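You operate a simulated robot arm through the tools that you are given. There is no shell and no other tool. Be economical: measure what you need, move in short steps, check, and stop when the job is done.

You run a simulated two-armed robot. Do the job below in one go: nothing can be reset, and whatever is moved stays where it is left.

Task
Hold the blue slipcase on the desk, push the red book home and put the case back.
Fine: stand book and case at the post end of the desk first; the case ends where it stood in the low bookcase. Set down upright: blue slipcase.

The check looks at the end state, three seconds after you hand in, the way a careful person would. Anything else that was tipped, shoved, dropped, spilled or broken makes it a failure.

Robot
Two 7-joint arms with two-finger parallel grippers on one trunk, on a base that drives. Base frame: it is fixed to the floor where the robot stands at the start and does not move with it; the origin is under the middle of the robot, x ahead of it, y to its left, z up. Lengths are in m, angles in degrees, forces in N, time in s.
The left shoulder is at the start at [0.06, 0.144, 0.871], the right one opposite. With the tool pointing down near the work surface each hand reaches from about 0.1 to 0.66 m from the robot's upright axis, wherever it stands, measured 20 degrees to its own side. Places, roughly: inside of the blue slipcase [0.5, 0, 0.4]; post end of the desk [0.2, 1.1, 0.8]. Payload 1.57 kg a hand.
The tool frame of a hand sits at the grasp point between the pads (the TCP): z along the fingers, y along the line on which they close. The tips reach 0.03 m beyond it. The gripper opens to 0.11 m. The fingers are 0.024 m wide and 0.012 m thick; the gripper's body (0.048 by 0.112 m) begins 0.078 m behind the TCP.
Orientation is that of the tool frame in the base frame, as a unit quaternion [w, x, y, z]. With the fingers straight down and closing along the base's y, the tool's x points along the base's -x, its y along +y and its z along -z.

Tools
- The arms move only by the tool apply_moves. It takes "left_motion", "right_motion" or both (then of equal length, played together; a hand with none holds still); each is a list that holds one entry, the list of rows, each a list of 7 numbers: the closure in counts, from 0 (fully open) to 255 (shut), then the shift along the base's x, y, z in m, then the turn, a rotation vector about the base's x, y, z in degrees. In form: [[[hand, tx, ty, tz, wx, wy, wz], ...]]. A call has 1 to 20 rows; each row shifts and turns the commanded pose from where the row before left it. A row lasts 0.2 s, in which the tool goes at most 0.05 m and 8.6 degrees; a call with a longer step from one row to the next is refused whole, and so is a gripper value outside its range. A pose out of reach is approached as far as the arm can. The call stops where the force on the tool passes 40 N (or 10 N more than at its start, if that is more) or the arm is blocked; 0.2 s more then pass. The fingers move at their own pace (about 0.045 m/s each) and stop on an object; they squeeze with about 34 N. The grip force told is the motor's: it shows also when the fingers shut on nothing. Time passes only in rows, and 0.2 s behind the last, so rows that do not move let the fingers close. The reply holds the time, the measured pose of the TCP, the force on the tool along the base axes, the opening and the grip force, in the units named above and with some noise, with the torque about the TCP (base axes, N m) and any sound that the robot's microphone picked up.
- Cameras (640 x 400 px; columns grow to the right, rows downward): "scene" is now at [0.0091, 0.0508, 1.4665]; the picture's right is [0.80, -0.60, 0.00], its down [-0.52, -0.70, -0.49] and it looks along [0.29, 0.40, -0.87] (base axes); focal length 264 px, centre (320, 200). "left" rides on the left gripper at [0.07, -0.016, -0.141] in its tool frame; the picture's right is [0.23, 0.97, 0.00], its down [-0.86, 0.20, -0.48] and it looks along [-0.47, 0.11, 0.88] (tool axes); focal length 222 px, centre (320, 200). "right" rides on the right gripper at [0.07, 0.016, -0.141] in its tool frame; the picture's right is [-0.23, 0.97, 0.00], its down [-0.86, -0.20, -0.48] and it looks along [-0.47, -0.11, 0.88] (tool axes); focal length 222 px, centre (320, 200). There is no depth. A picture from a camera that has moved, and an enlarged one, comes with that camera's place and axes in the base frame and with its lens.
- camera(camera): a new picture of that camera. No time passes.
- move_column(by): slides the trunk up (or, below 0, down) by that many m; the arms and the scene camera ride with it, the base frame stays. It gives what a move gives, with no picture.
- roll_base(legs): drives the robot by 1 to 6 legs, each [ahead, left, turn to the left] in m, m and degrees, along the robot's own axes; the way and the turn of a leg run together, so that a leg with both is an arc; at most 1.5 m and 180 degrees a leg. The arms and the cameras ride along, it lands a little off, and it stops where it bumps. It gives what a move gives.
- head_to(pan, tilt): turns the head with the scene camera to pan (to the left, within 86 degrees either way) and tilt (down, from -29 to 69), counted from straight ahead of the robot. It gives what a move gives.
- zoom(camera, box): a new picture of the part [left, top, right, bottom] of that camera's present view, enlarged. No time passes.
- sign_off(): hands the job in; it is judged then, once.

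Work in short steps. Places have to be worked out from the pictures, the camera data and where the tool is seen: move nearer, look again, correct. Check each grasp and each placing, and mend what went wrong. You have 120 turns and 100 pictures in all, those below and enlarged ones among them. Open the grippers and draw the arms clear of the work before you hand the job in, unless the task says otherwise; then end with one line.

The tools are called after "Request:" as name(argument=value, ...) on one line, values as JSON. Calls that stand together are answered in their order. apply_moves: Moves the arms, as the interface text tells. Its arguments: {"type":"object","properties":{"left_motion":{"type":"array","items":{"type":"array","items":{"type":"array","items":{"type":"number"}}}},"right_motion":{"type":"array","items":{"type":"array","items":{"type":"array","items":{"type":"number"}}}}},"required":[]} The other tools are called the same way: move_column (by) slides the trunk up or down; roll_base (legs) drives the base; head_to (pan, tilt) turns the head that bears the scene camera; camera (camera) takes a picture; zoom (camera, box) takes an enlarged picture of a part of a camera's view; sign_off () hands the job in.

At the start:

```text
t: 0.0
left_eef_pos: [0.2982, 0.3527, 1.0554]
left_ee_rot: [0.001, 0.0, 1.0, 0.0]
left_force: [-0.8, 0.0, 0.3]
left_ft_torque: [0.0, 0.0, 0.0]
left_width: 0.1102
left_finger_force: 0.1
right_eef_pos: [0.3901, 0.0269, 0.9914]
right_ee_rot: [0.0, 0.0, 1.0, 0.001]
right_force: [0.2, 0.4, -0.2]
right_ft_torque: [0.01, -0.03, 0.03]
right_width: 0.1098
right_finger_force: 0.1
trunk travel left (down, up): [-0.469, 0.121]
robot x, y, heading: [-0.0027, -0.0037, 0.2]
head pan, tilt: [53.4, 60.4]
```

scene: 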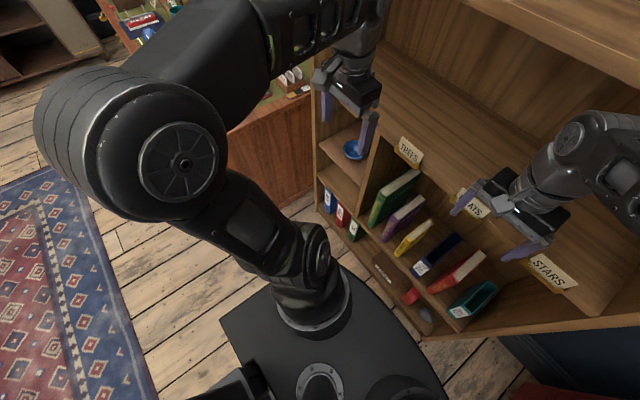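
right: 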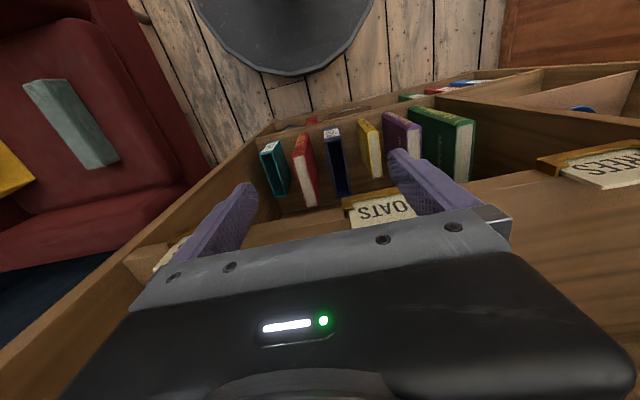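
left: 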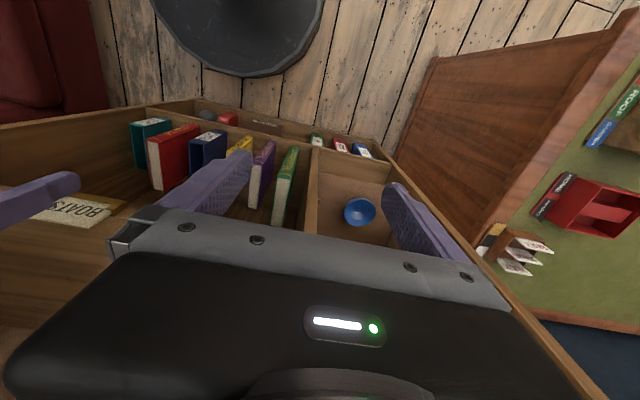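

I'll look at the bookcase and desk more closely first.

Request:
zoom(camera="scene", box=[310, 120, 580, 340])

Request:
zoom(camera="right", box=[240, 80, 500, 240])

Request:
head_to(pan=75, tilt=35)

Request:
camera(camera="scene")

```text
1.82 times, centred on (445, 230) of scene
camera zoom: at [0.0091, 0.0508, 1.4665], right [0.8, -0.6, 0.0], down [-0.52, -0.7, -0.49], along [0.29, 0.4, -0.87], focal length 481 px, centre (93, 146)
```

zoom: 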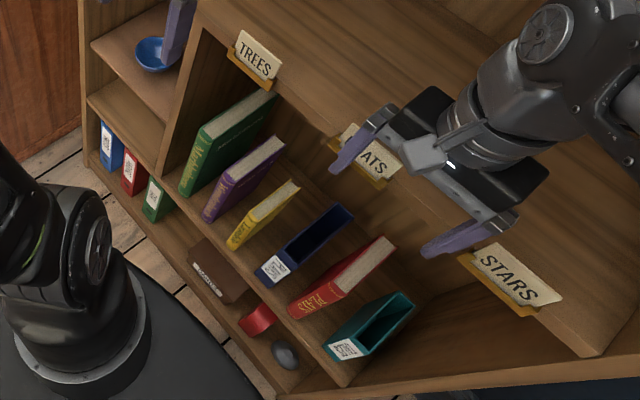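

```text
2.46 times, centred on (370, 160) of right
camera zoom: at [0.3188, 0.0418, 1.1322], right [0.23, 0.97, 0.0], down [0.86, -0.2, 0.48], along [0.47, -0.11, -0.88], focal length 547 px, centre (197, 298)
```

zoom: 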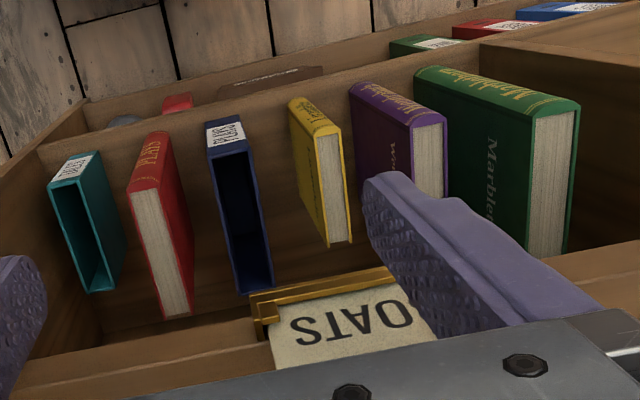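

```text
t: 0.9
left_eef_pos: [0.2973, 0.3518, 1.0547]
left_ee_rot: [0.0, -0.001, 1.0, 0.001]
left_force: [-0.2, -0.6, -0.5]
left_ft_torque: [0.03, 0.01, 0.0]
left_width: 0.1099
left_finger_force: 0.1
right_eef_pos: [0.3882, 0.0252, 0.9923]
right_ee_rot: [-0.001, 0.0, 1.0, 0.0]
right_force: [-0.1, -0.1, 0.2]
right_ft_torque: [0.03, -0.02, 0.02]
right_width: 0.1102
right_finger_force: 0.0
trunk travel left (down, up): [-0.469, 0.121]
robot x, y, heading: [-0.0012, -0.0002, -0.2]
head pan, tilt: [75.0, 35.0]
```

```text
94 pictures are left
camera scene: at [-0.0075, 0.0827, 1.5012], right [0.97, -0.26, 0.0], down [-0.15, -0.55, -0.82], along [0.21, 0.79, -0.57], focal length 264 px, centre (320, 200)
```

scene: 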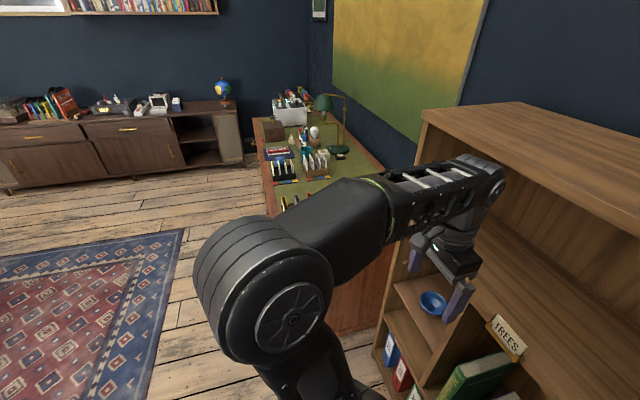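

The blue case stands in a row on the bookcase with its opening visible; next I need the layout of the shelf. I look straight ahead and down.

Request:
head_to(pan=0, tilt=45)

Request:
camera(camera="scene")

```text
t: 2.4
left_eef_pos: [0.2981, 0.3518, 1.0553]
left_ee_rot: [0.0, 0.0, 1.0, 0.0]
left_force: [-0.2, -0.4, 0.1]
left_ft_torque: [-0.01, 0.01, 0.01]
left_width: 0.1101
left_finger_force: 0.0
right_eef_pos: [0.3894, 0.0256, 0.9916]
right_ee_rot: [0.0, -0.001, 1.0, 0.001]
right_force: [0.1, 0.8, -0.1]
right_ft_torque: [0.02, 0.0, 0.01]
right_width: 0.1102
right_finger_force: 0.1
trunk travel left (down, up): [-0.469, 0.121]
robot x, y, heading: [0.0016, 0.0031, 0.2]
head pan, tilt: [0.0, 45.0]
```

```text
93 pictures are left
camera scene: at [0.051, -0.0023, 1.4865], right [0.0, -1.0, 0.0], down [-0.71, 0.0, -0.71], along [0.71, 0.0, -0.71], focal length 264 px, centre (320, 200)
```

scene: 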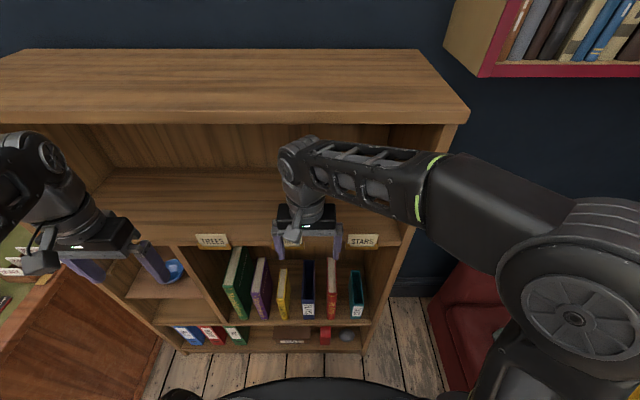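

The bookcase's row stands on a shelf at z≈0.4 under a higher shelf, so grasps must come from the front. I zoom to check the case opening and book dims.

Request:
zoom(camera="scene", box=[210, 225, 390, 355])

```text
3.08 times, centred on (300, 290) of scene
camera zoom: at [0.051, -0.0023, 1.4865], right [0.0, -1.0, 0.0], down [-0.71, 0.0, -0.71], along [0.71, 0.0, -0.71], focal length 814 px, centre (382, -77)
```

zoom: 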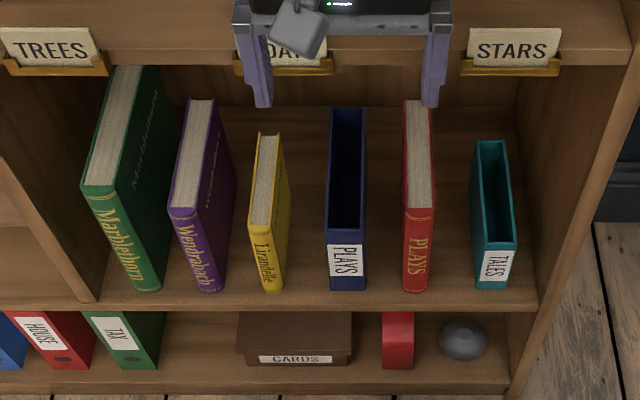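

Blue case labelled PLAYS opens on top; the red PLAYS book is its match. I zoom with the left camera for a side view to get the case height.

Request:
zoom(camera="left", box=[110, 90, 310, 230])

```text
2.86 times, centred on (210, 160) of left
camera zoom: at [0.2284, 0.3359, 1.1972], right [-0.23, 0.97, 0.0], down [0.86, 0.2, 0.48], along [0.47, 0.11, -0.88], focal length 635 px, centre (634, 314)
```

zoom: 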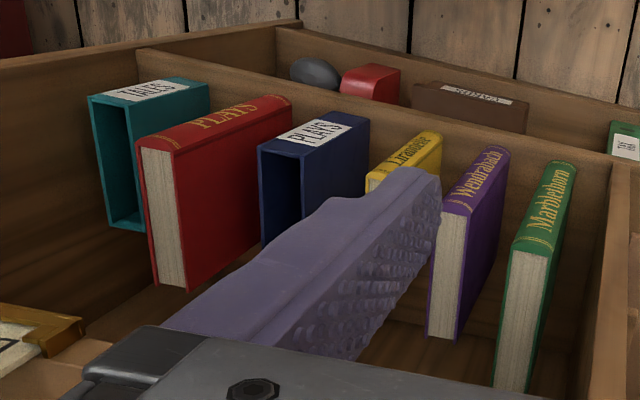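

Measurements: shelf z≈0.43, front ≈0.44; case y≈0.016–0.059, x≈0.45–0.63, top ≈0.57; red book y≈-0.026..-0.058, x≈0.45–0.60, top ≈0.63. I'll back off a bit, lower the trunk, then pitch the hands forward.

Request:
roll_base(legs=[[-0.18, 0, 0]])

Request:
move_column(by=-0.3)

Request:
apply_moves(right_motion=[[[80, 0, 0, 0, 0, -7.8, 0], [80, 0, 0, 0, 0, -7.8, 0], [80, 0, 0, 0, 0, -7.8, 0], [80, 0, 0, 0, 0, -7.8, 0], [80, 0, 0, 0, 0, -7.8, 0], [80, 0, 0, 0, 0, -7.8, 0], [80, 0, 0, 0, 0, -7.8, 0], [80, 0, 0, 0, 0, -7.8, 0], [80, 0, 0, 0, 0, -7.8, 0]]])

Request:
head_to(pan=0, tilt=40)

Request:
camera(camera="scene")

Request:
camera(camera="right")

```text
t: 3.9
left_eef_pos: [0.1158, 0.3523, 1.055]
left_ee_rot: [0.001, 0.001, 1.0, 0.0]
left_force: [-0.2, 0.7, 0.1]
left_ft_torque: [-0.02, -0.05, 0.05]
left_width: 0.1099
left_finger_force: 0.0
right_eef_pos: [0.2074, 0.0254, 0.9918]
right_ee_rot: [0.0, 0.001, 1.0, 0.001]
right_force: [-0.5, -0.2, -0.2]
right_ft_torque: [0.01, -0.02, 0.0]
right_width: 0.1101
right_finger_force: 0.1
trunk travel left (down, up): [-0.469, 0.121]
robot x, y, heading: [-0.1802, -0.0017, 0.1]
head pan, tilt: [0.0, 45.0]
```

```text
t: 6.9
left_eef_pos: [0.1173, 0.353, 0.7554]
left_ee_rot: [0.0, 0.001, 1.0, 0.0]
left_force: [-0.4, 0.0, 0.1]
left_ft_torque: [-0.04, -0.02, -0.01]
left_width: 0.1098
left_finger_force: 0.0
right_eef_pos: [0.2076, 0.0262, 0.6917]
right_ee_rot: [0.0, 0.0, 1.0, 0.0]
right_force: [-0.8, 1.3, 0.8]
right_ft_torque: [-0.02, -0.02, -0.04]
right_width: 0.1098
right_finger_force: 0.0
trunk travel left (down, up): [-0.169, 0.421]
robot x, y, heading: [-0.1831, 0.0007, -0.1]
head pan, tilt: [0.0, 45.0]
```

```text
t: 8.9
left_eef_pos: [0.117, 0.3526, 0.7554]
left_ee_rot: [0.0, 0.002, 1.0, 0.0]
left_force: [-0.2, 0.1, 0.1]
left_ft_torque: [0.01, -0.04, -0.01]
left_width: 0.1101
left_finger_force: 0.0
right_eef_pos: [0.2098, 0.0287, 0.6922]
right_ee_rot: [0.576, 0.0, 0.817, 0.001]
right_force: [0.8, 0.5, -1.0]
right_ft_torque: [-0.03, 0.0, 0.02]
right_width: 0.0754
right_finger_force: 0.1
right hand out of reach, approached as far as the arm can: row 9
trunk travel left (down, up): [-0.169, 0.421]
robot x, y, heading: [-0.1811, 0.0014, -0.0]
head pan, tilt: [0.0, 45.0]
```

```text
t: 9.5
left_eef_pos: [0.1165, 0.3509, 0.7562]
left_ee_rot: [0.0, 0.001, 1.0, 0.0]
left_force: [-0.4, 0.4, 0.6]
left_ft_torque: [0.01, 0.02, 0.01]
left_width: 0.1099
left_finger_force: 0.1
right_eef_pos: [0.2105, 0.0295, 0.6924]
right_ee_rot: [0.575, 0.001, 0.818, 0.0]
right_force: [0.2, 0.6, -0.6]
right_ft_torque: [0.0, 0.01, -0.02]
right_width: 0.0756
right_finger_force: 0.0
trunk travel left (down, up): [-0.169, 0.421]
robot x, y, heading: [-0.1818, -0.0015, -0.4]
head pan, tilt: [0.0, 40.0]
```

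```text
90 pictures are left
camera scene: at [-0.1268, -0.0023, 1.1937], right [0.0, -1.0, 0.0], down [-0.64, 0.0, -0.77], along [0.77, 0.0, -0.64], focal length 264 px, centre (320, 200)
```

scene: 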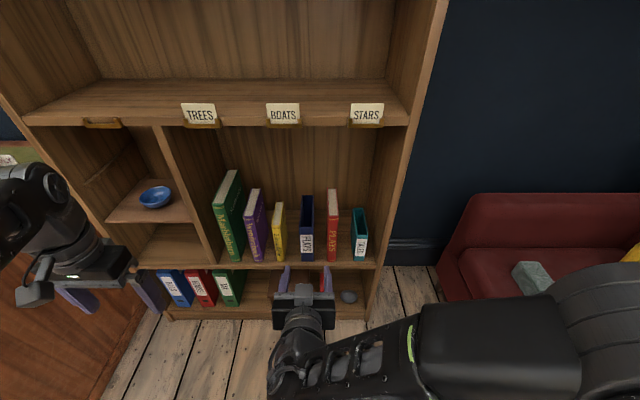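

```text
89 pictures are left
camera right: at [0.0518, 0.0448, 0.6744], right [0.08, 0.97, 0.21], down [-0.16, -0.2, 0.97], along [0.98, -0.11, 0.14], focal length 222 px, centre (320, 200)
```

right: 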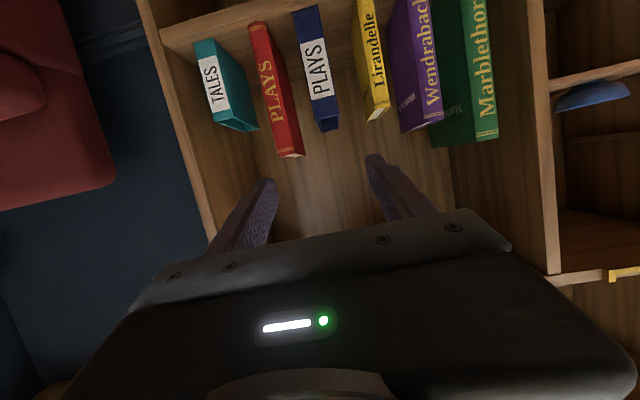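

Right hand is now pitched ~20° down. I zoom its camera for precise lateral positions.

Request:
zoom(camera="right", box=[190, 0, 400, 170])

Request:
zoom(camera="scene", box=[210, 160, 390, 280])

```text
2.35 times, centred on (295, 85) of right
camera zoom: at [0.0518, 0.0448, 0.6744], right [0.08, 0.97, 0.21], down [-0.16, -0.2, 0.97], along [0.98, -0.11, 0.14], focal length 523 px, centre (379, 471)
```

zoom: 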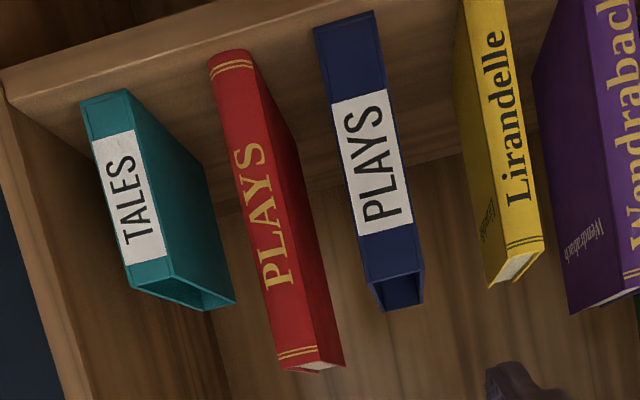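

```text
3.33 times, centred on (300, 220) of scene
camera zoom: at [-0.1268, -0.0023, 1.1937], right [0.0, -1.0, 0.0], down [-0.64, 0.0, -0.77], along [0.77, 0.0, -0.64], focal length 881 px, centre (387, 133)
```

zoom: 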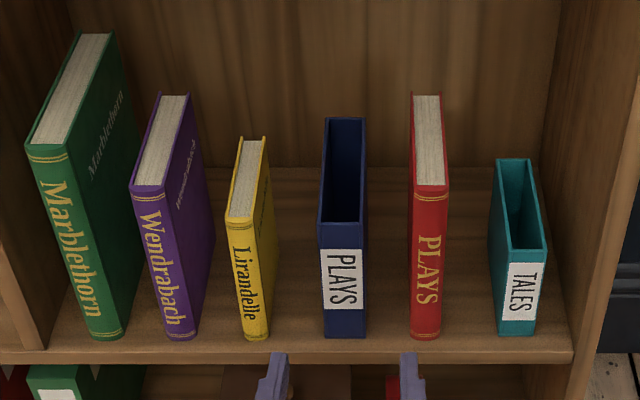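

Refined: case x 0.45–0.61, y 0.02–0.062, z 0.43–0.60; book y centre −0.041, z 0.43–0.64. I move the right hand in front of the red book and look.

Request:
apply_moves(right_motion=[[[80, 0.03, -0.014, -0.03, 0, 0, 0], [80, 0.03, -0.014, -0.03, 0, 0, 0], [80, 0.03, -0.014, -0.03, 0, 0, 0], [80, 0.03, -0.014, -0.03, 0, 0, 0], [80, 0.02, -0.014, -0.04, 0, 0, 0], [80, 0, 0, 0, 0, 0, 0]]])

Request:
camera(camera="right")

Request:
camera(camera="scene")

```text
t: 10.9
left_eef_pos: [0.1174, 0.3519, 0.7557]
left_ee_rot: [0.0, 0.0, 1.0, 0.0]
left_force: [-0.1, 0.0, -0.8]
left_ft_torque: [0.0, 0.01, -0.01]
left_width: 0.11
left_finger_force: 0.1
right_eef_pos: [0.3523, -0.0383, 0.5323]
right_ee_rot: [0.575, 0.001, 0.818, 0.001]
right_force: [-0.2, -0.3, 0.3]
right_ft_torque: [-0.02, -0.01, -0.03]
right_width: 0.0754
right_finger_force: 0.0
right hand out of reach, approached as far as the arm can: row 1
trunk travel left (down, up): [-0.169, 0.421]
robot x, y, heading: [-0.1838, -0.0001, -0.3]
head pan, tilt: [0.0, 40.0]
```

```text
86 pictures are left
camera right: at [0.1935, -0.0227, 0.5136], right [0.08, 0.97, 0.22], down [-0.16, -0.2, 0.97], along [0.98, -0.11, 0.14], focal length 222 px, centre (320, 200)
```

right: 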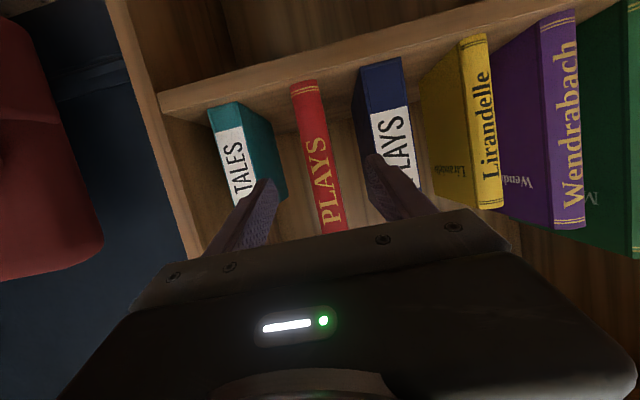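

```text
85 pictures are left
camera scene: at [-0.1265, -0.0024, 1.1937], right [0.0, -1.0, 0.0], down [-0.64, 0.0, -0.77], along [0.77, 0.0, -0.64], focal length 264 px, centre (320, 200)
```

scene: 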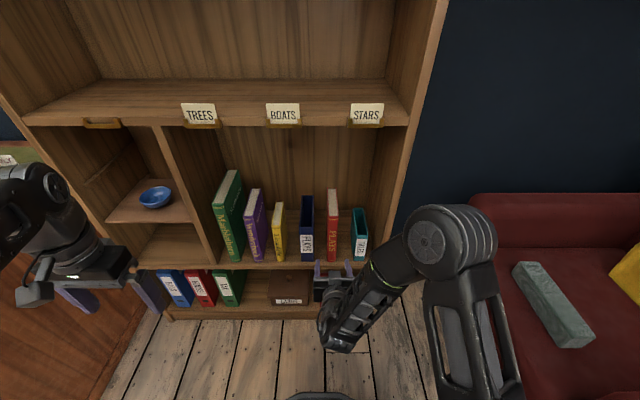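

Fingers straddle the red book's line (y≈−0.039). I go forward slowly.

Request:
apply_moves(right_motion=[[[80, 0.03, -0.001, 0, 0, 0, 0], [80, 0.03, -0.001, 0, 0, 0, 0], [80, 0.03, 0, 0, 0, 0, 0], [80, 0.03, 0, 0, 0, 0, 0], [80, 0.03, 0, 0, 0, 0, 0], [80, 0, 0, 0, 0, 0, 0]]])

Request:
zoom(camera="scene", box=[240, 160, 420, 300])

```text
t: 12.3
left_eef_pos: [0.1178, 0.3516, 0.7544]
left_ee_rot: [0.0, 0.001, 1.0, -0.001]
left_force: [0.4, -0.2, 0.7]
left_ft_torque: [0.0, -0.01, -0.02]
left_width: 0.11
left_finger_force: 0.0
right_eef_pos: [0.5, -0.0428, 0.5323]
right_ee_rot: [0.575, 0.001, 0.818, 0.0]
right_force: [0.3, -0.5, 0.2]
right_ft_torque: [0.01, 0.01, 0.03]
right_width: 0.0754
right_finger_force: 0.1
trunk travel left (down, up): [-0.169, 0.421]
robot x, y, heading: [-0.1829, -0.0033, -0.2]
head pan, tilt: [0.0, 40.0]
```

```text
2.86 times, centred on (330, 230) of scene
camera zoom: at [-0.1266, -0.0023, 1.1937], right [0.0, -1.0, 0.0], down [-0.64, 0.0, -0.77], along [0.77, 0.0, -0.64], focal length 756 px, centre (291, 114)
```

zoom: 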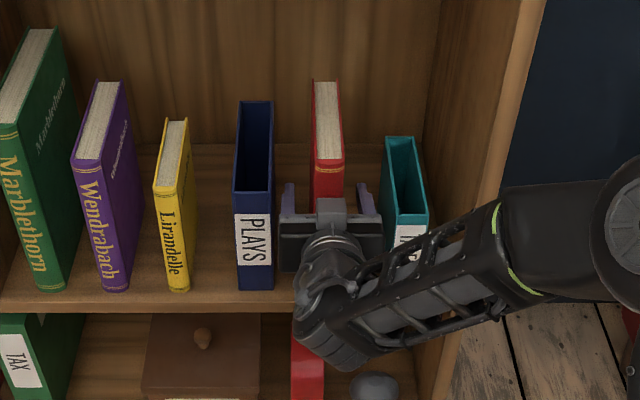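

Clean straddle without contact. I close on the red book.

Request:
apply_moves(right_motion=[[[255, 0, 0, 0, 0, 0, 0], [255, 0, 0, 0, 0, 0, 0], [255, 0, 0, 0, 0, 0, 0], [255, 0, 0, 0, 0, 0, 0], [255, 0, 0, 0, 0, 0, 0]]])

Request:
apply_moves(right_motion=[[[255, 0, 0, 0.01, 0, 0, 0], [255, 0, 0, 0.005, 0, 0, 0], [255, -0.02, 0, 0, 0, 0, 0], [255, 0, 0, 0, 0, 0, 0]]])

Request:
zoom(camera="scene", box=[240, 160, 420, 300])

```text
t: 13.5
left_eef_pos: [0.1169, 0.3517, 0.7539]
left_ee_rot: [0.001, 0.001, 1.0, 0.0]
left_force: [0.2, 0.1, -0.4]
left_ft_torque: [-0.03, -0.02, 0.01]
left_width: 0.11
left_finger_force: 0.0
right_eef_pos: [0.501, -0.0428, 0.5318]
right_ee_rot: [0.574, -0.001, 0.819, 0.002]
right_force: [1.1, 2.3, -0.3]
right_ft_torque: [0.12, 0.06, 0.0]
right_width: 0.0317
right_finger_force: 34.0
trunk travel left (down, up): [-0.169, 0.421]
robot x, y, heading: [-0.183, 0.001, 0.2]
head pan, tilt: [0.0, 40.0]
```

```text
t: 14.5
left_eef_pos: [0.1179, 0.3519, 0.7549]
left_ee_rot: [0.0, 0.001, 1.0, 0.0]
left_force: [0.3, -0.4, -0.7]
left_ft_torque: [-0.02, 0.01, 0.02]
left_width: 0.1098
left_finger_force: 0.0
right_eef_pos: [0.4825, -0.0414, 0.5469]
right_ee_rot: [0.575, 0.0, 0.818, 0.001]
right_force: [-0.1, 0.0, -6.1]
right_ft_torque: [0.02, 0.12, -0.02]
right_width: 0.0321
right_finger_force: 33.7
trunk travel left (down, up): [-0.169, 0.421]
robot x, y, heading: [-0.1841, 0.0001, -0.2]
head pan, tilt: [0.0, 40.0]
```

```text
2.86 times, centred on (330, 230) of scene
camera zoom: at [-0.1262, -0.0023, 1.1937], right [0.0, -1.0, 0.0], down [-0.64, 0.0, -0.77], along [0.77, 0.0, -0.64], focal length 756 px, centre (291, 114)
```

zoom: 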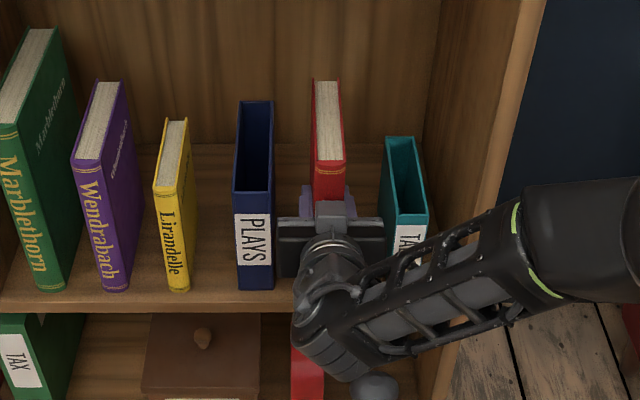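

Grip is firm (~6 N weight). I withdraw the book and swing it right, while pitching the left hand forward.

Request:
apply_moves(right_motion=[[[255, -0.03, 0, 0, 0, 0, 0], [255, -0.03, 0, 0, 0, 0, 0], [255, -0.03, 0, 0, 0, 0, 0], [255, -0.03, 0, 0, 0, 0, 0], [255, -0.03, 0, 0, 0, 0, 0], [255, -0.03, 0, 0, 0, 0, 0], [255, -0.02, -0.02, 0.01, 0, 0, 0], [255, 0, -0.04, 0.02, 0, 0, 0], [255, 0, -0.04, 0.02, 0, 0, 0], [255, 0, -0.04, 0.02, 0, 0, 0], [255, 0, -0.04, 0.02, 0, 0, 0], [255, 0, 0, 0, 0, 0, 0]]], left_motion=[[[0, 0, 0, 0, 0, 0, 0], [0, 0, 0, 0, 0, 0, 0], [80, 0, 0, 0, 0, -7.8, 0], [80, 0, 0, 0, 0, -7.8, 0], [80, 0, 0, 0, 0, -7.8, 0], [80, 0, 0, 0, 0, -7.8, 0], [80, 0, 0, 0, 0, -7.8, 0], [80, 0, 0, 0, 0, -7.8, 0], [80, 0, 0, 0, 0, -7.8, 0], [80, 0, 0, 0, 0, -7.8, 0], [80, 0, 0, 0, 0, -7.8, 0], [80, 0, 0, 0, 0, 0, 0]]])

Request:
camera(camera="scene")

```text
t: 17.1
left_eef_pos: [0.1246, 0.3978, 0.7982]
left_ee_rot: [0.575, 0.001, 0.818, 0.0]
left_force: [0.0, 0.1, 0.4]
left_ft_torque: [0.0, 0.01, -0.01]
left_width: 0.0751
left_finger_force: 0.0
left hand out of reach, approached as far as the arm can: row 9, 10, 11
right_eef_pos: [0.3526, -0.1466, 0.5951]
right_ee_rot: [0.574, -0.001, 0.819, 0.001]
right_force: [0.3, 0.5, -6.3]
right_ft_torque: [0.01, 0.18, 0.0]
right_width: 0.032
right_finger_force: 33.9
right hand out of reach, approached as far as the arm can: row 7, 8, 9, 10, 11
trunk travel left (down, up): [-0.169, 0.421]
robot x, y, heading: [-0.1839, 0.0041, -0.2]
head pan, tilt: [0.0, 40.0]
```

```text
82 pictures are left
camera scene: at [-0.1264, -0.0023, 1.1937], right [0.0, -1.0, 0.0], down [-0.64, 0.0, -0.77], along [0.77, 0.0, -0.64], focal length 264 px, centre (320, 200)
```

scene: 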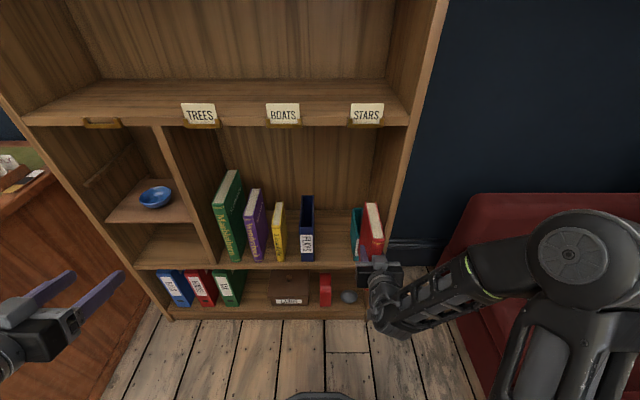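

The right arm could not retract as far as asked; the book is close to the teal case. I check.

Request:
zoom(camera="scene", box=[280, 180, 430, 300])

Request:
camera(camera="right")

```text
3.33 times, centred on (355, 240) of scene
camera zoom: at [-0.1264, -0.0023, 1.1937], right [0.0, -1.0, 0.0], down [-0.64, 0.0, -0.77], along [0.77, 0.0, -0.64], focal length 881 px, centre (203, 67)
```

zoom: 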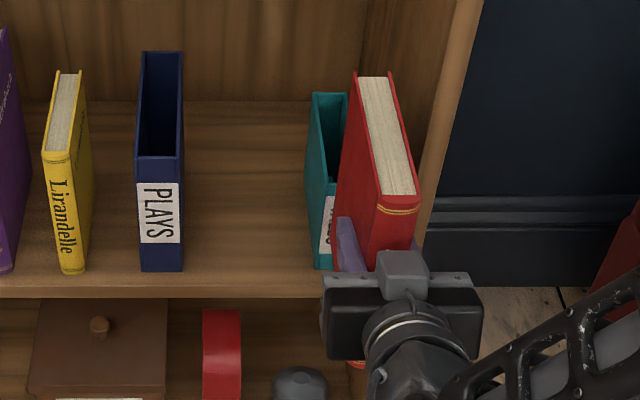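

```text
80 pictures are left
camera right: at [0.195, -0.1297, 0.5763], right [0.08, 0.97, 0.21], down [-0.16, -0.2, 0.97], along [0.98, -0.11, 0.14], focal length 222 px, centre (320, 200)
```

right: 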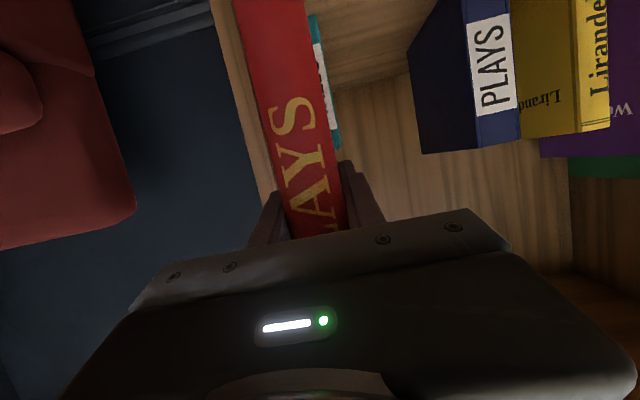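

Nothing touched (teal unmoved). I back the base up a little to clear the shelf, then raise and swing the right hand.

Request:
roll_base(legs=[[-0.12, 0, 0]])

Request:
apply_moves(right_motion=[[[255, 0, 0, 0.04, 0, 0, 0], [255, 0, 0, 0.04, 0, 0, 0], [255, 0, -0.03, 0.03, 0, 0, 0], [255, 0, -0.04, 0.02, 0, 0, 0], [255, -0.02, -0.04, 0, 0, 0, 0], [255, -0.03, -0.04, 0, 0, 0, 0], [255, -0.03, 0, 0, 0, 0, 0], [255, 0, 0, 0, 0, 0, 0]]])

Request:
camera(camera="scene")

```text
t: 18.4
left_eef_pos: [0.0048, 0.3964, 0.7964]
left_ee_rot: [0.574, 0.001, 0.819, 0.0]
left_force: [-0.7, 0.0, 0.8]
left_ft_torque: [0.01, -0.02, 0.0]
left_width: 0.0754
left_finger_force: 0.0
right_eef_pos: [0.233, -0.145, 0.5958]
right_ee_rot: [0.574, -0.001, 0.819, 0.002]
right_force: [0.0, 0.1, -7.0]
right_ft_torque: [0.05, 0.18, 0.0]
right_width: 0.032
right_finger_force: 33.9
trunk travel left (down, up): [-0.169, 0.421]
robot x, y, heading: [-0.2994, 0.001, 0.1]
head pan, tilt: [0.0, 40.0]
```

```text
t: 20.2
left_eef_pos: [0.0036, 0.3972, 0.7969]
left_ee_rot: [0.575, 0.001, 0.818, 0.0]
left_force: [0.2, 0.0, -0.1]
left_ft_torque: [-0.03, -0.01, 0.04]
left_width: 0.0754
left_finger_force: 0.0
right_eef_pos: [0.1894, -0.3133, 0.7399]
right_ee_rot: [0.574, 0.0, 0.819, 0.001]
right_force: [-1.1, 0.7, -7.3]
right_ft_torque: [0.0, 0.15, -0.01]
right_width: 0.0319
right_finger_force: 34.1
right hand out of reach, approached as far as the arm can: row 1, 5, 6, 7
trunk travel left (down, up): [-0.169, 0.421]
robot x, y, heading: [-0.3044, -0.0015, 0.2]
head pan, tilt: [0.0, 40.0]
```

```text
79 pictures are left
camera scene: at [-0.2456, -0.0024, 1.1937], right [0.0, -1.0, 0.0], down [-0.64, 0.0, -0.77], along [0.77, 0.0, -0.64], focal length 264 px, centre (320, 200)
```

scene: 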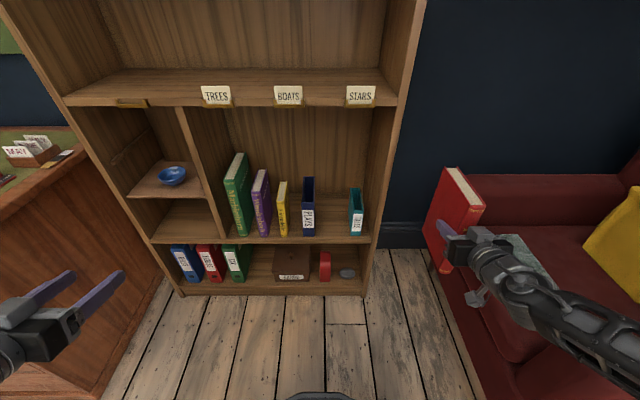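

Book is held clear. I drive forward again and bring the left hand in front of the blue case.

Request:
roll_base(legs=[[0.12, 0, 0]])

Request:
apply_moves(left_motion=[[[80, 0.02, -0.04, -0.02, 0, 0, 0], [80, 0.02, -0.04, -0.02, 0, 0, 0], [80, 0.02, -0.04, -0.03, 0, 0, 0], [80, 0.02, -0.04, -0.03, 0, 0, 0], [80, 0.02, -0.04, -0.03, 0, 0, 0], [80, 0.03, -0.04, -0.03, 0, 0, 0], [80, 0.03, -0.04, -0.03, 0, 0, 0], [80, 0.03, -0.04, -0.03, 0, 0, 0], [80, 0.03, -0.035, -0.03, 0, 0, 0], [80, 0, 0, -0.03, 0, 0, 0], [80, 0, 0, 0, 0, 0, 0]]])

Request:
camera(camera="left")

Request:
camera(camera="scene")

```text
t: 21.4
left_eef_pos: [0.1226, 0.3975, 0.797]
left_ee_rot: [0.574, 0.001, 0.819, 0.0]
left_force: [0.0, -0.7, 0.8]
left_ft_torque: [0.0, 0.0, 0.01]
left_width: 0.0757
left_finger_force: 0.0
right_eef_pos: [0.3095, -0.3129, 0.7415]
right_ee_rot: [0.574, 0.0, 0.819, 0.001]
right_force: [0.0, 0.0, -6.5]
right_ft_torque: [-0.01, 0.2, 0.0]
right_width: 0.0322
right_finger_force: 33.9
trunk travel left (down, up): [-0.169, 0.421]
robot x, y, heading: [-0.1795, 0.0024, -0.0]
head pan, tilt: [0.0, 40.0]
```

```text
refused: row 3 steps farther than a row can; nothing moved
```

```text
78 pictures are left
camera left: at [-0.0331, 0.3811, 0.7803], right [-0.08, 0.97, -0.21], down [-0.16, 0.2, 0.97], along [0.98, 0.11, 0.14], focal length 222 px, centre (320, 200)
```

left: 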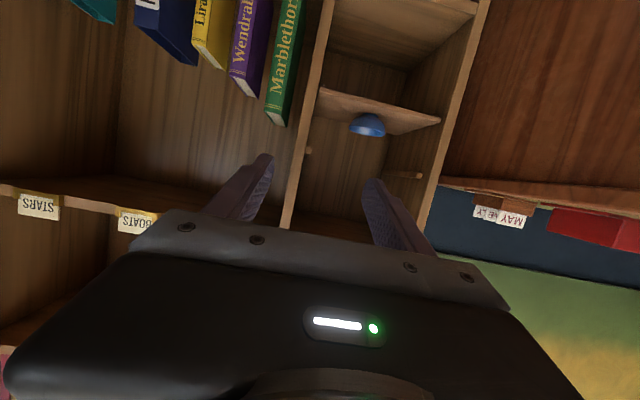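

```text
77 pictures are left
camera scene: at [-0.1265, -0.0024, 1.1937], right [0.0, -1.0, 0.0], down [-0.64, 0.0, -0.77], along [0.77, 0.0, -0.64], focal length 264 px, centre (320, 200)
```

scene: 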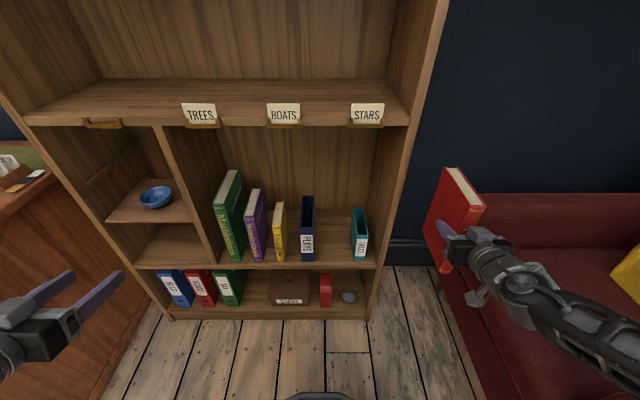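

Resend with smaller steps (refused for length).

Request:
apply_moves(left_motion=[[[80, 0.0182, -0.0274, -0.0221, 0, 0, 0], [80, 0.0182, -0.0274, -0.0221, 0, 0, 0], [80, 0.0182, -0.0274, -0.0221, 0, 0, 0], [80, 0.0182, -0.0274, -0.0221, 0, 0, 0], [80, 0.0182, -0.0274, -0.0221, 0, 0, 0], [80, 0.0182, -0.0274, -0.0221, 0, 0, 0], [80, 0.0182, -0.0274, -0.0221, 0, 0, 0], [80, 0.0182, -0.0274, -0.0221, 0, 0, 0], [80, 0.0182, -0.0274, -0.0221, 0, 0, 0], [80, 0.0182, -0.0274, -0.0221, 0, 0, 0], [80, 0.0182, -0.0274, -0.0221, 0, 0, 0], [80, 0.0182, -0.0274, -0.0221, 0, 0, 0], [80, 0.0182, -0.0274, -0.0221, 0, 0, 0], [80, 0, 0, 0, 0, 0, 0]]])

Request:
camera(camera="left")

Request:
zoom(camera="scene", box=[200, 150, 410, 310])

```text
t: 24.4
left_eef_pos: [0.4226, 0.1499, 0.5961]
left_ee_rot: [0.574, 0.001, 0.819, 0.0]
left_force: [-0.4, -1.2, -0.6]
left_ft_torque: [-0.01, -0.01, 0.02]
left_width: 0.0757
left_finger_force: 0.1
left hand out of reach, approached as far as the arm can: row 1, 2, 3, 4, 5, 6, 7
right_eef_pos: [0.3084, -0.3137, 0.7417]
right_ee_rot: [0.574, -0.001, 0.819, 0.002]
right_force: [-0.5, 0.1, -6.6]
right_ft_torque: [-0.01, 0.21, 0.0]
right_width: 0.0321
right_finger_force: 33.6
trunk travel left (down, up): [-0.169, 0.421]
robot x, y, heading: [-0.1822, 0.0043, -0.4]
head pan, tilt: [0.0, 40.0]
```

```text
76 pictures are left
camera left: at [0.2663, 0.1338, 0.5796], right [-0.08, 0.97, -0.21], down [-0.16, 0.2, 0.97], along [0.98, 0.11, 0.14], focal length 222 px, centre (320, 200)
```

left: 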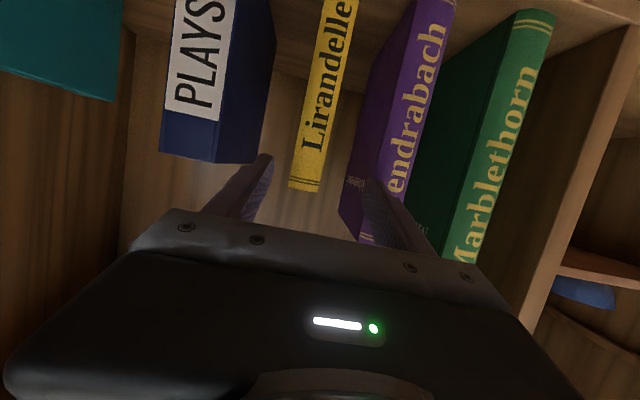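

```text
2.50 times, centred on (305, 230) of scene
camera zoom: at [-0.1262, -0.0025, 1.1937], right [0.0, -1.0, 0.0], down [-0.64, 0.0, -0.77], along [0.77, 0.0, -0.64], focal length 661 px, centre (358, 125)
```

zoom: 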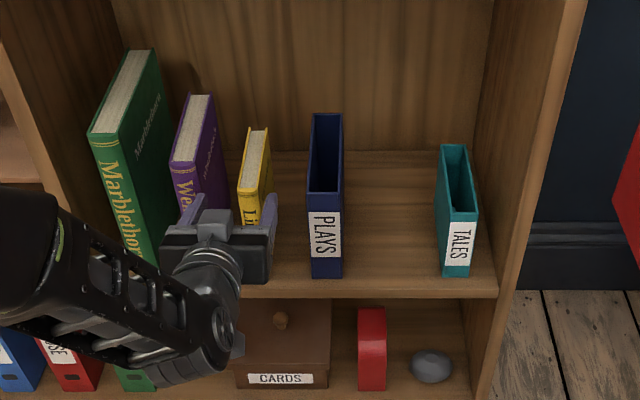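

Tips are just at the shelf front, off-target but no contact. I pull back, then align with the case.

Request:
apply_moves(left_motion=[[[80, -0.03, 0, 0, 0, 0, 0], [80, -0.02, -0.01, 0, 0, 0, 0], [80, 0, -0.03, -0.02, 0, 0, 0], [80, 0, -0.03, -0.03, 0, 0, 0], [80, 0, -0.03, -0.03, 0, 0, 0], [80, 0, -0.009, -0.006, 0, 0, 0], [80, 0, 0, 0, 0, 0, 0]]])

Request:
camera(camera="left")

Request:
zoom(camera="scene", box=[200, 150, 410, 310])

```text
t: 26.0
left_eef_pos: [0.3709, 0.0406, 0.5088]
left_ee_rot: [0.574, 0.001, 0.819, 0.001]
left_force: [0.8, 0.4, 0.3]
left_ft_torque: [0.0, -0.03, 0.02]
left_width: 0.0753
left_finger_force: 0.0
right_eef_pos: [0.3091, -0.3138, 0.7409]
right_ee_rot: [0.574, -0.001, 0.819, 0.002]
right_force: [-0.5, -0.9, -6.5]
right_ft_torque: [0.02, 0.15, -0.04]
right_width: 0.0319
right_finger_force: 33.5
trunk travel left (down, up): [-0.169, 0.421]
robot x, y, heading: [-0.1858, -0.0021, 0.3]
head pan, tilt: [0.0, 40.0]
```

```text
74 pictures are left
camera left: at [0.2147, 0.0239, 0.4915], right [-0.08, 0.97, -0.21], down [-0.16, 0.2, 0.97], along [0.98, 0.11, 0.14], focal length 222 px, centre (320, 200)
```

left: 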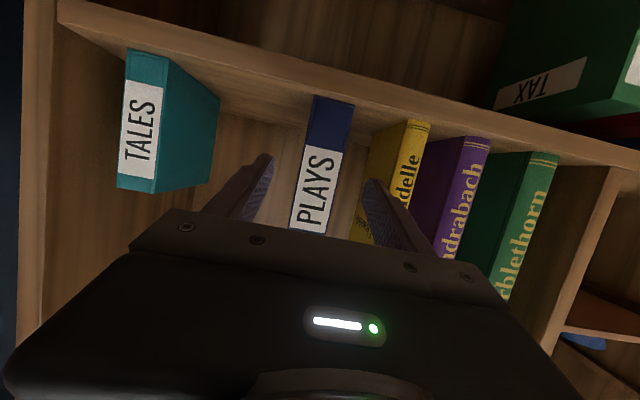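

```text
2.50 times, centred on (305, 230) of scene
camera zoom: at [-0.1263, -0.0025, 1.1937], right [0.0, -1.0, 0.0], down [-0.64, 0.0, -0.77], along [0.77, 0.0, -0.64], focal length 661 px, centre (358, 125)
```

zoom: 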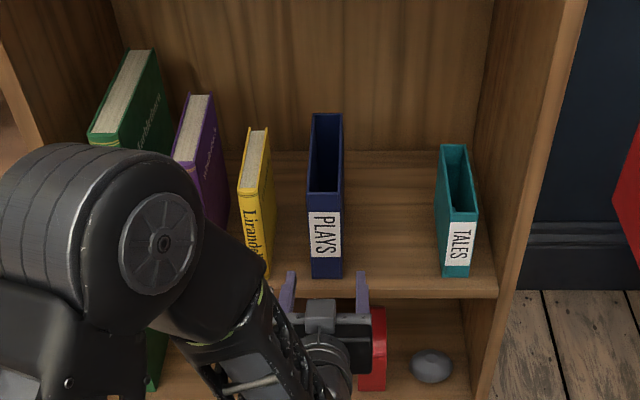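

Well centred on the case. Forward to x≈0.508.

Request:
apply_moves(left_motion=[[[80, 0.03, 0, 0, 0, 0, 0], [80, 0.03, 0, 0, 0, 0, 0], [80, 0.03, 0, 0, 0, 0, 0], [80, 0.027, 0, 0, 0, 0, 0], [80, 0.02, 0, 0, 0, 0, 0], [80, 0, 0, 0, 0, 0, 0]]])

Request:
zoom(camera="scene", box=[200, 150, 410, 310])

```text
t: 27.4
left_eef_pos: [0.5096, 0.0404, 0.5097]
left_ee_rot: [0.574, 0.0, 0.819, 0.002]
left_force: [0.1, 0.0, 0.8]
left_ft_torque: [0.01, -0.01, -0.02]
left_width: 0.0755
left_finger_force: 0.2
right_eef_pos: [0.3092, -0.3132, 0.7401]
right_ee_rot: [0.575, 0.0, 0.818, 0.002]
right_force: [-1.0, -0.3, -6.1]
right_ft_torque: [0.01, 0.15, -0.01]
right_width: 0.0318
right_finger_force: 34.1
trunk travel left (down, up): [-0.169, 0.421]
robot x, y, heading: [-0.1856, -0.0002, 0.1]
head pan, tilt: [0.0, 40.0]
```

```text
2.50 times, centred on (305, 230) of scene
camera zoom: at [-0.1262, -0.0025, 1.1937], right [0.0, -1.0, 0.0], down [-0.64, 0.0, -0.77], along [0.77, 0.0, -0.64], focal length 661 px, centre (358, 125)
```

zoom: 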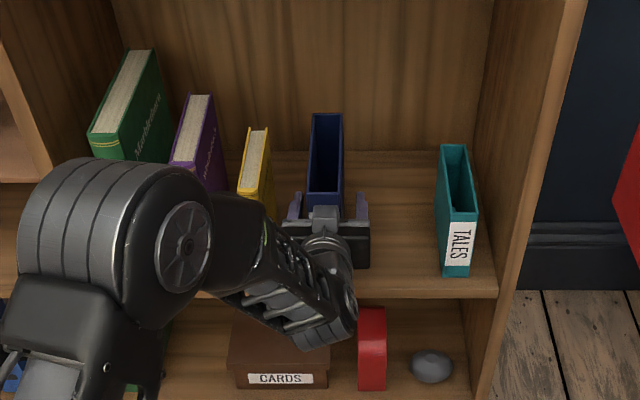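

Straddling; close, lift slightly and start withdrawing.

Request:
apply_moves(left_motion=[[[255, 0, 0, 0, 0, 0, 0], [255, 0, 0, 0, 0, 0, 0], [255, 0, 0, 0, 0, 0, 0], [255, 0, 0, 0, 0, 0, 0], [255, 0, 0, 0, 0, 0, 0]]])

Request:
apply_moves(left_motion=[[[255, 0, 0, 0.008, 0, 0, 0], [255, 0, 0, 0.012, 0, 0, 0], [255, -0.02, 0, 0, 0, 0, 0], [255, -0.03, 0, 0, 0, 0, 0], [255, -0.03, 0, 0, 0, 0, 0], [255, -0.03, 0, 0, 0, 0, 0], [255, 0, 0, 0, 0, 0, 0]]])

Request:
camera(camera="scene")

```text
t: 28.6
left_eef_pos: [0.5104, 0.0395, 0.5101]
left_ee_rot: [0.575, 0.001, 0.818, 0.001]
left_force: [0.2, 1.4, 0.0]
left_ft_torque: [0.04, -0.02, 0.04]
left_width: 0.0437
left_finger_force: 34.2
right_eef_pos: [0.3094, -0.3131, 0.7405]
right_ee_rot: [0.575, -0.001, 0.818, 0.003]
right_force: [0.1, -0.1, -5.7]
right_ft_torque: [0.03, 0.18, 0.0]
right_width: 0.0321
right_finger_force: 33.5
trunk travel left (down, up): [-0.169, 0.421]
robot x, y, heading: [-0.1794, 0.002, 0.0]
head pan, tilt: [0.0, 40.0]
```

```text
t: 30.2
left_eef_pos: [0.3997, 0.038, 0.5293]
left_ee_rot: [0.574, 0.001, 0.819, 0.0]
left_force: [0.1, 0.5, -1.2]
left_ft_torque: [0.02, 0.05, -0.03]
left_width: 0.0437
left_finger_force: 34.0
right_eef_pos: [0.3112, -0.3138, 0.7408]
right_ee_rot: [0.573, -0.001, 0.819, 0.002]
right_force: [-0.7, -0.4, -7.2]
right_ft_torque: [-0.03, 0.13, 0.0]
right_width: 0.032
right_finger_force: 33.6
trunk travel left (down, up): [-0.169, 0.421]
robot x, y, heading: [-0.1846, -0.0014, -0.1]
head pan, tilt: [0.0, 40.0]
```

```text
71 pictures are left
camera scene: at [-0.1262, -0.0025, 1.1937], right [0.0, -1.0, 0.0], down [-0.64, 0.0, -0.77], along [0.77, 0.0, -0.64], focal length 264 px, centre (320, 200)
```

scene: 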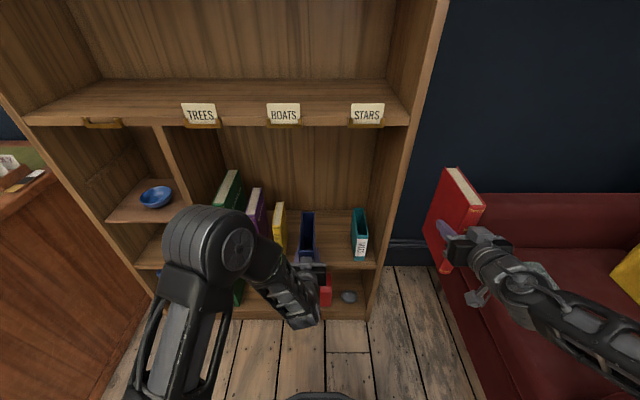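

Case is in hand (light), slot reference TCP (0.510, 0.040, 0.510). Back away, raise the trunk and look toward the desk.

Request:
roll_base(legs=[[-0.3, 0, 0]])

Request:
move_column(by=0.4)

Request:
head_to(pan=60, tilt=35)

Request:
camera(camera="scene")

Request:
camera(camera="left")

```text
t: 32.3
left_eef_pos: [0.0976, 0.038, 0.5288]
left_ee_rot: [0.574, 0.003, 0.819, -0.001]
left_force: [-0.9, 0.3, -2.0]
left_ft_torque: [0.01, 0.01, 0.0]
left_width: 0.0437
left_finger_force: 33.8
right_eef_pos: [0.0071, -0.3139, 0.741]
right_ee_rot: [0.574, 0.002, 0.819, 0.0]
right_force: [-0.1, -0.6, -6.7]
right_ft_torque: [0.04, 0.21, 0.02]
right_width: 0.032
right_finger_force: 34.4
trunk travel left (down, up): [-0.169, 0.421]
robot x, y, heading: [-0.4823, -0.001, -0.3]
head pan, tilt: [0.0, 40.0]
```

```text
t: 36.1
left_eef_pos: [0.0966, 0.0372, 0.9293]
left_ee_rot: [0.575, 0.002, 0.818, 0.0]
left_force: [-0.3, 0.2, -2.5]
left_ft_torque: [0.02, 0.05, 0.0]
left_width: 0.044
left_finger_force: 34.4
right_eef_pos: [0.006, -0.3144, 1.1412]
right_ee_rot: [0.574, 0.001, 0.819, 0.001]
right_force: [0.4, -0.9, -6.5]
right_ft_torque: [0.02, 0.14, -0.03]
right_width: 0.0318
right_finger_force: 33.6
trunk travel left (down, up): [-0.569, 0.021]
robot x, y, heading: [-0.485, 0.0025, 0.1]
head pan, tilt: [0.0, 40.0]
```

```text
t: 37.4
left_eef_pos: [0.0978, 0.0369, 0.9294]
left_ee_rot: [0.574, 0.002, 0.819, 0.0]
left_force: [-0.7, 0.2, -1.7]
left_ft_torque: [0.0, 0.06, 0.0]
left_width: 0.0439
left_finger_force: 34.2
right_eef_pos: [0.0058, -0.3139, 1.1414]
right_ee_rot: [0.574, 0.001, 0.819, 0.001]
right_force: [1.4, 0.3, -6.2]
right_ft_torque: [-0.01, 0.14, -0.04]
right_width: 0.0318
right_finger_force: 33.9
trunk travel left (down, up): [-0.569, 0.021]
robot x, y, heading: [-0.4821, -0.001, -0.1]
head pan, tilt: [60.0, 35.0]
```

```text
70 pictures are left
camera scene: at [-0.4691, 0.0741, 1.6013], right [0.86, -0.5, 0.0], down [-0.29, -0.5, -0.82], along [0.41, 0.71, -0.57], focal length 264 px, centre (320, 200)
```

scene: 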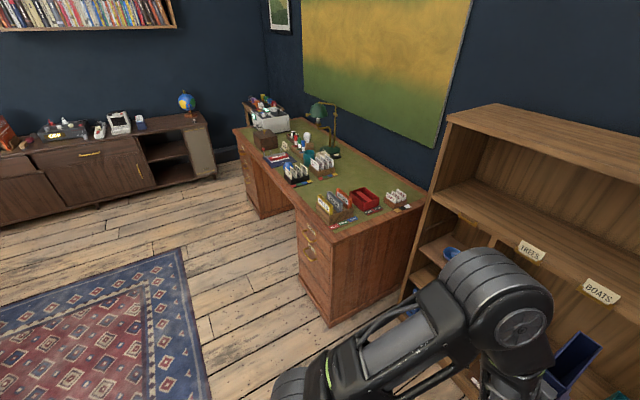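

```text
69 pictures are left
camera left: at [-0.0593, 0.0212, 0.9124], right [-0.07, 0.97, -0.21], down [-0.16, 0.2, 0.97], along [0.98, 0.1, 0.14], focal length 222 px, centre (320, 200)
```

left: 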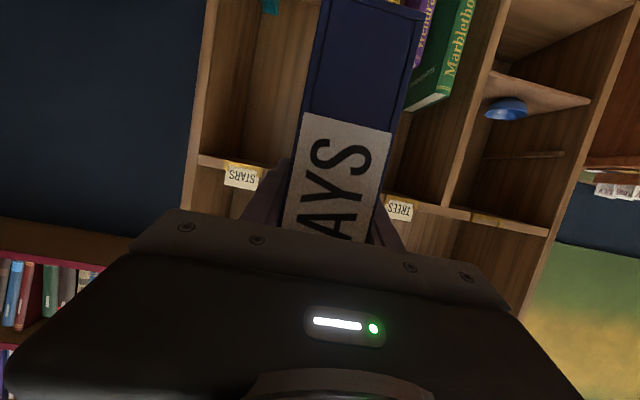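

The floor by the desk is open. I zoom on the desk's near (post) end for free space.

Request:
zoom(camera="scene", box=[220, 90, 430, 250])

```text
2.50 times, centred on (325, 170) of scene
camera zoom: at [-0.4691, 0.0741, 1.6013], right [0.86, -0.5, 0.0], down [-0.29, -0.5, -0.82], along [0.41, 0.71, -0.57], focal length 661 px, centre (308, 275)
```

zoom: 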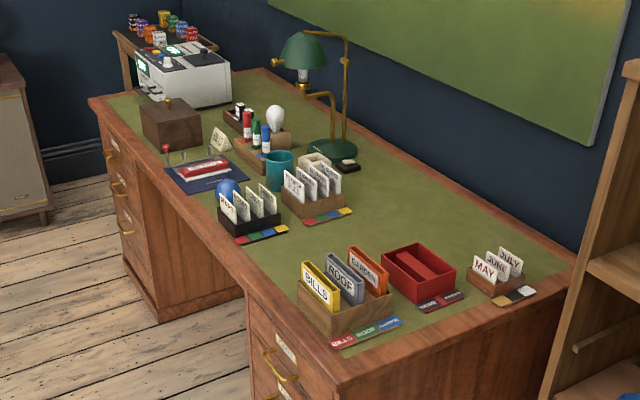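

Free strip at the post end is roughly x 0–0.6, y 1.02–1.24, between the BILLS box and the calendars. I raise the left hand, then drive back, left and look again.

Request:
apply_moves(left_motion=[[[255, 0, 0, 0.03, 0, 0, 0], [255, 0, 0, 0.03, 0, 0, 0], [255, 0, 0, 0.03, 0, 0, 0], [255, 0, 0, 0.03, 0, 0, 0], [255, 0, 0, 0, 0, 0, 0]]])

Request:
roll_base(legs=[[-0.25, 0, 0], [0, 1.17, 0]])

Request:
head_to(pan=0, tilt=35)

Request:
camera(camera="scene")

```text
t: 38.6
left_eef_pos: [0.0983, 0.0361, 1.0501]
left_ee_rot: [0.574, 0.003, 0.819, -0.001]
left_force: [0.6, -0.2, -1.4]
left_ft_torque: [0.01, 0.07, -0.04]
left_width: 0.0439
left_finger_force: 33.8
right_eef_pos: [0.0062, -0.314, 1.1399]
right_ee_rot: [0.574, 0.001, 0.819, 0.0]
right_force: [-0.1, -0.6, -6.8]
right_ft_torque: [0.02, 0.17, 0.02]
right_width: 0.0318
right_finger_force: 33.7
trunk travel left (down, up): [-0.569, 0.021]
robot x, y, heading: [-0.4837, 0.0016, -0.1]
head pan, tilt: [60.0, 35.0]
```

```text
t: 46.0
left_eef_pos: [-0.1697, 1.2349, 1.0504]
left_ee_rot: [0.574, -0.011, 0.819, 0.008]
left_force: [-0.9, 0.2, -2.6]
left_ft_torque: [0.02, 0.06, -0.05]
left_width: 0.0438
left_finger_force: 34.2
right_eef_pos: [-0.2516, 0.8818, 1.1404]
right_ee_rot: [0.574, -0.011, 0.819, 0.009]
right_force: [-0.2, 0.3, -6.8]
right_ft_torque: [-0.03, 0.17, -0.01]
right_width: 0.0318
right_finger_force: 34.4
trunk travel left (down, up): [-0.569, 0.021]
robot x, y, heading: [-0.7493, 1.1791, 1.4]
head pan, tilt: [60.0, 35.0]
```

```text
t: 47.3
left_eef_pos: [-0.17, 1.2338, 1.0494]
left_ee_rot: [0.574, -0.011, 0.819, 0.009]
left_force: [-0.2, 0.1, -2.3]
left_ft_torque: [0.0, 0.08, 0.01]
left_width: 0.0437
left_finger_force: 34.0
right_eef_pos: [-0.2503, 0.8814, 1.1401]
right_ee_rot: [0.574, -0.012, 0.819, 0.01]
right_force: [1.0, -0.1, -6.7]
right_ft_torque: [-0.03, 0.17, -0.01]
right_width: 0.032
right_finger_force: 34.6
trunk travel left (down, up): [-0.569, 0.021]
robot x, y, heading: [-0.7509, 1.1837, 1.6]
head pan, tilt: [0.0, 35.0]
```

```text
67 pictures are left
camera scene: at [-0.6913, 1.1802, 1.6012], right [0.03, -1.0, 0.0], down [-0.57, -0.02, -0.82], along [0.82, 0.02, -0.57], focal length 264 px, centre (320, 200)
```

scene: 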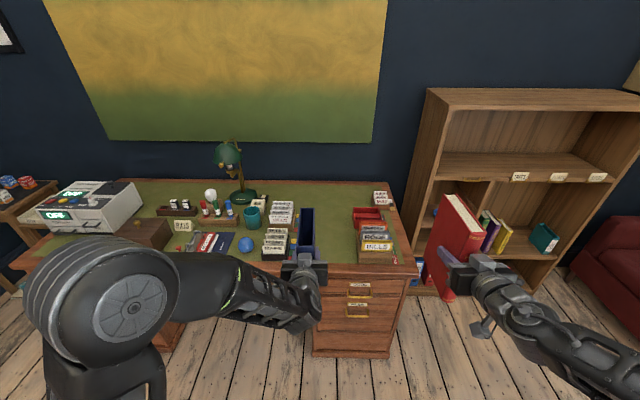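

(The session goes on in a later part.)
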